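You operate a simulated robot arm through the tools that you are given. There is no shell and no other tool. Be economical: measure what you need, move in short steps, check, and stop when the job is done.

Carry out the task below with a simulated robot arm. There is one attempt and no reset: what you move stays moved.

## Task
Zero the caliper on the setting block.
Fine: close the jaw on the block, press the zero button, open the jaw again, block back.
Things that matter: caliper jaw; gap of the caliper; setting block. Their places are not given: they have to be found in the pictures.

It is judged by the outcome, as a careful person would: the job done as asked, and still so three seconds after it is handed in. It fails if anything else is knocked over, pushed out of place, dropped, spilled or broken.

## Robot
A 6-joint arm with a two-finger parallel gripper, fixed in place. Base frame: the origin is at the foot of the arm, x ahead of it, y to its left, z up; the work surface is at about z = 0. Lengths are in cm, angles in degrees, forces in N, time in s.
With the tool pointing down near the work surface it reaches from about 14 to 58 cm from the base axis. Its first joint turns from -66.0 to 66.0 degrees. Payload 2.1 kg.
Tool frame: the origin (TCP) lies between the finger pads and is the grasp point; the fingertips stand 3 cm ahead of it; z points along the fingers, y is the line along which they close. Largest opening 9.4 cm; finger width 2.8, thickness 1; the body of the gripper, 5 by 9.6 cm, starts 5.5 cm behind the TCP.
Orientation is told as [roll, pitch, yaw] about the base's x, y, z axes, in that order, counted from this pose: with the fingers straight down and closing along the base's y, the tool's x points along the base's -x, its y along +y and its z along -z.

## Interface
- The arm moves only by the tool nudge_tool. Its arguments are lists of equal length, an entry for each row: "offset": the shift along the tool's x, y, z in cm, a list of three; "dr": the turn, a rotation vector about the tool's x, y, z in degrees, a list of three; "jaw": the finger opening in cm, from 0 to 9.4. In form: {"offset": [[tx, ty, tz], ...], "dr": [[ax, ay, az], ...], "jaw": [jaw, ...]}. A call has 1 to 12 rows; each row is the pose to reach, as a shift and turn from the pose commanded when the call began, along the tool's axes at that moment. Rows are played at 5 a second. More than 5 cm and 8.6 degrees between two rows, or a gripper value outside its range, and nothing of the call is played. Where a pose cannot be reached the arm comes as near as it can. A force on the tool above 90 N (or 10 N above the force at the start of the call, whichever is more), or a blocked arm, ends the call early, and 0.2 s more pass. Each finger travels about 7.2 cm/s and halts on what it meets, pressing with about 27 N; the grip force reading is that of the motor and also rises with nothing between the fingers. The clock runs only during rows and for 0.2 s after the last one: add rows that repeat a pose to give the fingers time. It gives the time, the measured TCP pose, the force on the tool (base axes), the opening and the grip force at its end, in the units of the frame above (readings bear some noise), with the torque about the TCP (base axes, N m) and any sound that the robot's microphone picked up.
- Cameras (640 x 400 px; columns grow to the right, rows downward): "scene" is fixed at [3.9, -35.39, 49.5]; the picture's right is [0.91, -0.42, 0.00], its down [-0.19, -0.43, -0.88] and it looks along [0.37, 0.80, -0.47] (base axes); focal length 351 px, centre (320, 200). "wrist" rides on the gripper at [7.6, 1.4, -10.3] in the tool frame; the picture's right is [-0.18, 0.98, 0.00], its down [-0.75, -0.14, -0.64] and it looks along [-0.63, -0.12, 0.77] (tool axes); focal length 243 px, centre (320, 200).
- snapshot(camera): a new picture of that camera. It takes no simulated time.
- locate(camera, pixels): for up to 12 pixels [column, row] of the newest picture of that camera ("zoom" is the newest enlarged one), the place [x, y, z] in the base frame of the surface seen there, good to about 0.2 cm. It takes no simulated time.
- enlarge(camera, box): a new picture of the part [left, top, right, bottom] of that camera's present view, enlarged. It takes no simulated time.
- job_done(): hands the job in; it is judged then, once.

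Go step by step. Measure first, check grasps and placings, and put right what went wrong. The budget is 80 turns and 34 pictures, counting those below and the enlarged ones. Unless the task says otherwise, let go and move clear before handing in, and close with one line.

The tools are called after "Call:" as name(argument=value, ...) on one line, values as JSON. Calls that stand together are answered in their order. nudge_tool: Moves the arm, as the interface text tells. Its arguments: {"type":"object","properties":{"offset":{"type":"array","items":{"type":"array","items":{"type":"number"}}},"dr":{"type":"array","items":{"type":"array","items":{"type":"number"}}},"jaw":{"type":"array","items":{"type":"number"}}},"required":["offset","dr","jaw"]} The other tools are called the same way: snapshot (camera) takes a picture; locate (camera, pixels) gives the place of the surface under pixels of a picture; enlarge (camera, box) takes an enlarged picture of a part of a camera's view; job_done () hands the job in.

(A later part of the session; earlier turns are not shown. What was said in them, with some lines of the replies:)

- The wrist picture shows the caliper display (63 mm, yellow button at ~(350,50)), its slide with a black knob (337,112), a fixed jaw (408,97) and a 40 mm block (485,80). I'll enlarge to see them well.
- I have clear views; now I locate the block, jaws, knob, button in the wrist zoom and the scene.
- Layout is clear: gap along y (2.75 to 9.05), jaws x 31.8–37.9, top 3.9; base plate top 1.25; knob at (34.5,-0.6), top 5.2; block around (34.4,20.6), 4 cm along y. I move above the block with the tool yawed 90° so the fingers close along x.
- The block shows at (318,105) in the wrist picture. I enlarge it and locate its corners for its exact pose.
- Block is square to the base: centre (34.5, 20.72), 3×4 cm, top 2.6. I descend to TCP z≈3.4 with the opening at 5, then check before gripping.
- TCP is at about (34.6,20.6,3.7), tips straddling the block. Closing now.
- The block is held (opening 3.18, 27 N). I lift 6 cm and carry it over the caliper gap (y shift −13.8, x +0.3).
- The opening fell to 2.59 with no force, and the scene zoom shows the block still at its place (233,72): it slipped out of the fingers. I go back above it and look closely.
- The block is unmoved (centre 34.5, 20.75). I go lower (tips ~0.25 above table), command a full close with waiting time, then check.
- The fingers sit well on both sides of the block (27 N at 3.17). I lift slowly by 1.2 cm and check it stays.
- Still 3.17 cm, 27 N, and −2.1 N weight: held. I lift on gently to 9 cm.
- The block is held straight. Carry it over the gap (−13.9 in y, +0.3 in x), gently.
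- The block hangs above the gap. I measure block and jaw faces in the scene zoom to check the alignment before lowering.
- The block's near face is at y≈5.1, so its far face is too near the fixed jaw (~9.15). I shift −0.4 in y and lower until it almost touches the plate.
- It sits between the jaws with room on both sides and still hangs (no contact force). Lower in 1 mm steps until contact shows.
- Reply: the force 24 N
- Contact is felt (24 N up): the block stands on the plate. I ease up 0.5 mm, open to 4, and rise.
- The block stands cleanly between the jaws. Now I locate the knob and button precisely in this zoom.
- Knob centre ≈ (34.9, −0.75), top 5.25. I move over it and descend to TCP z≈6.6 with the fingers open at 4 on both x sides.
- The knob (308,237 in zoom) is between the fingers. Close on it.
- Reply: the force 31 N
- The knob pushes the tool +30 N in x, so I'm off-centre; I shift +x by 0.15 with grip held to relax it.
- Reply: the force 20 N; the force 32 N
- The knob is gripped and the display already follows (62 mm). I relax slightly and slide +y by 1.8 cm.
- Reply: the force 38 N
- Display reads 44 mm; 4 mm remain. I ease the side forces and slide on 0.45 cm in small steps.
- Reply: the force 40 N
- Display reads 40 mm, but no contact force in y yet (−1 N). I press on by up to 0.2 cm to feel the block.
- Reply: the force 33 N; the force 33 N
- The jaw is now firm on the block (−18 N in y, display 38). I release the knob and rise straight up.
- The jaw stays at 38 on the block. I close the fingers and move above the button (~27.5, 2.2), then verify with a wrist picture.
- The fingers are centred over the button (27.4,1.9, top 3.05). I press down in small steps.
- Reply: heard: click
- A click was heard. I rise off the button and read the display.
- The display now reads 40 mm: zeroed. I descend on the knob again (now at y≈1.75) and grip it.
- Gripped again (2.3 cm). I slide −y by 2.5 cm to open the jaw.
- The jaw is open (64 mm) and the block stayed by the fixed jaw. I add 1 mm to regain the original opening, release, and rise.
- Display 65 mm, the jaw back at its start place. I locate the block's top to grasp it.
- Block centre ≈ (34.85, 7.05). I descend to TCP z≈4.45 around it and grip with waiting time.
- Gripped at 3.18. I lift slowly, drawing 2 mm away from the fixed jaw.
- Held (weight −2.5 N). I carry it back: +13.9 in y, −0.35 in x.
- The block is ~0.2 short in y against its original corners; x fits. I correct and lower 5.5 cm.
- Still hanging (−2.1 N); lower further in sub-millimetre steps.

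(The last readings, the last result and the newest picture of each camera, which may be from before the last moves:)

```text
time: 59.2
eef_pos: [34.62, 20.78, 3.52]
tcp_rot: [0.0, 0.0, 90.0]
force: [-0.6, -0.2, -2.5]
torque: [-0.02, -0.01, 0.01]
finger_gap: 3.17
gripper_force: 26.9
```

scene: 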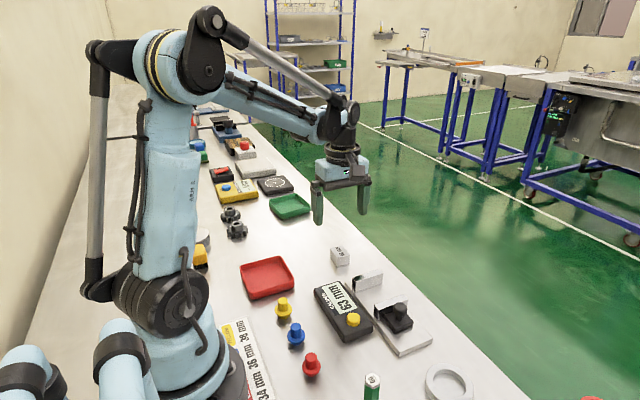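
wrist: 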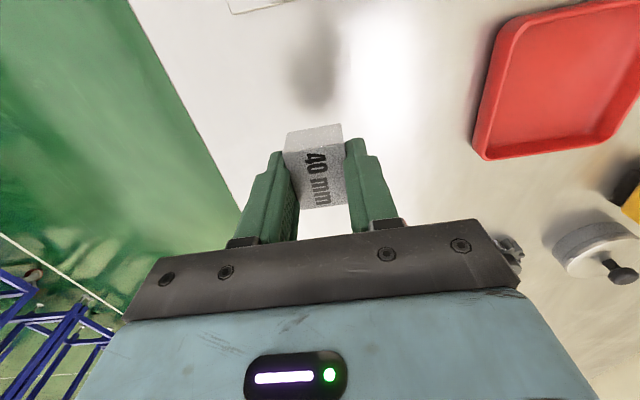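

Call:
nudge_tool(offset=[[0, 0, 0.06], [0, 0, 0.12], [0, 0, 0.12]], dr=[[0, 0, 0], [0, 0, 0], [0, 0, 0]], jaw=[0, 0, 0])

```text
time: 60.0
eef_pos: [34.61, 20.73, 3.38]
tcp_rot: [0.0, 0.0, 90.0]
force: [-7.2, -2.1, 24.3]
torque: [-0.04, 0.18, 0.0]
finger_gap: 3.14
gripper_force: 27.1
```

The block is on the table (24 N). I ease up, open, rise clear, and look.

Call:
nudge_tool(offset=[[0, 0, -0.06], [0, 0, -0.06], [0, 0, -0.06], [0, 0, -0.06], [0, 0, -1.5], [0, 0, -4], [0, 0, -7], [0, 0, -10], [0, 0, -10]], dr=[[0, 0, 0], [0, 0, 0], [0, 0, 0], [0, 0, 0], [0, 0, 0], [0, 0, 0], [0, 0, 0], [0, 0, 0], [0, 0, 0]], jaw=[3.16, 3.8, 4.6, 4.6, 4.6, 5, 6, 7, 7])

Call:
enlarge(camera="wrist", box=[270, 60, 370, 150])

Call:
enlarge(camera="scene", box=[290, 230, 450, 370])

Call:
locate(camera="zoom", pixels=[[208, 53], [240, 46], [260, 74], [226, 82], [232, 62]])

```text
time: 62.0
eef_pos: [34.71, 20.97, 13.53]
tcp_rot: [0.0, 0.0, 89.9]
force: [0.2, -0.2, -0.1]
torque: [0.02, -0.02, -0.05]
finger_gap: 7.0
gripper_force: 0.1
```

```text
4.44 times, centred on (320, 105) of wrist
```

zoom: 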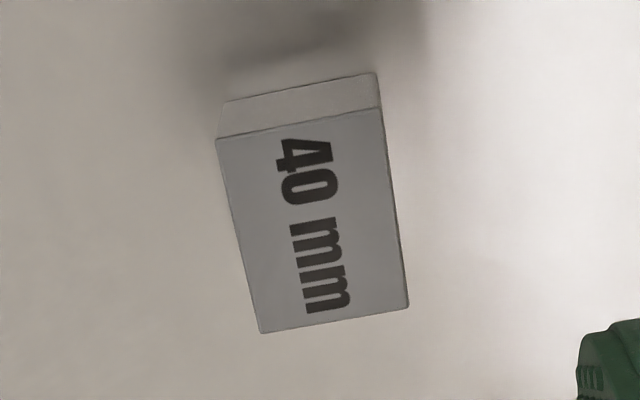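

```text
2.86 times, centred on (370, 300) of scene
```

zoom: 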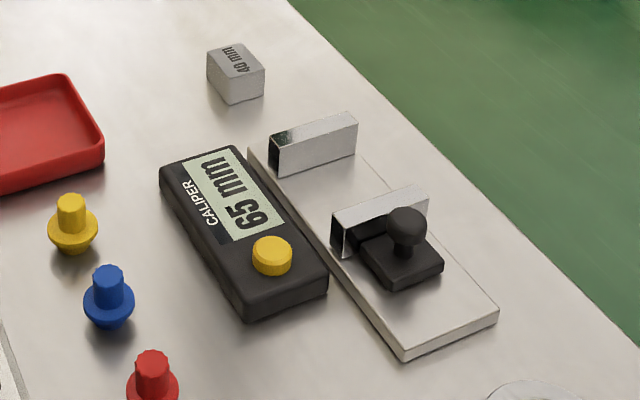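

```text
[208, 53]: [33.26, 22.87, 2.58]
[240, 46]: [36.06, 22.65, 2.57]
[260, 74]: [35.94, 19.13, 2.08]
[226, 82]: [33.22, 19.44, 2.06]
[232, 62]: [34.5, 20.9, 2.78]
```

The block is back within about 1–2 mm of its start place. The jaw is open at its start position, the display reads 65 mm from the new zero, nothing else has moved and the arm is clear, so I hand in.

Call:
job_done()

```text
The job is handed in.
```

The caliper is zeroed on the setting block: it read 38 mm closed on the 40 mm block and reads 40 mm since I pressed the button. The jaw is open again, the block is back within 1–2 mm of its place, and the arm is clear.
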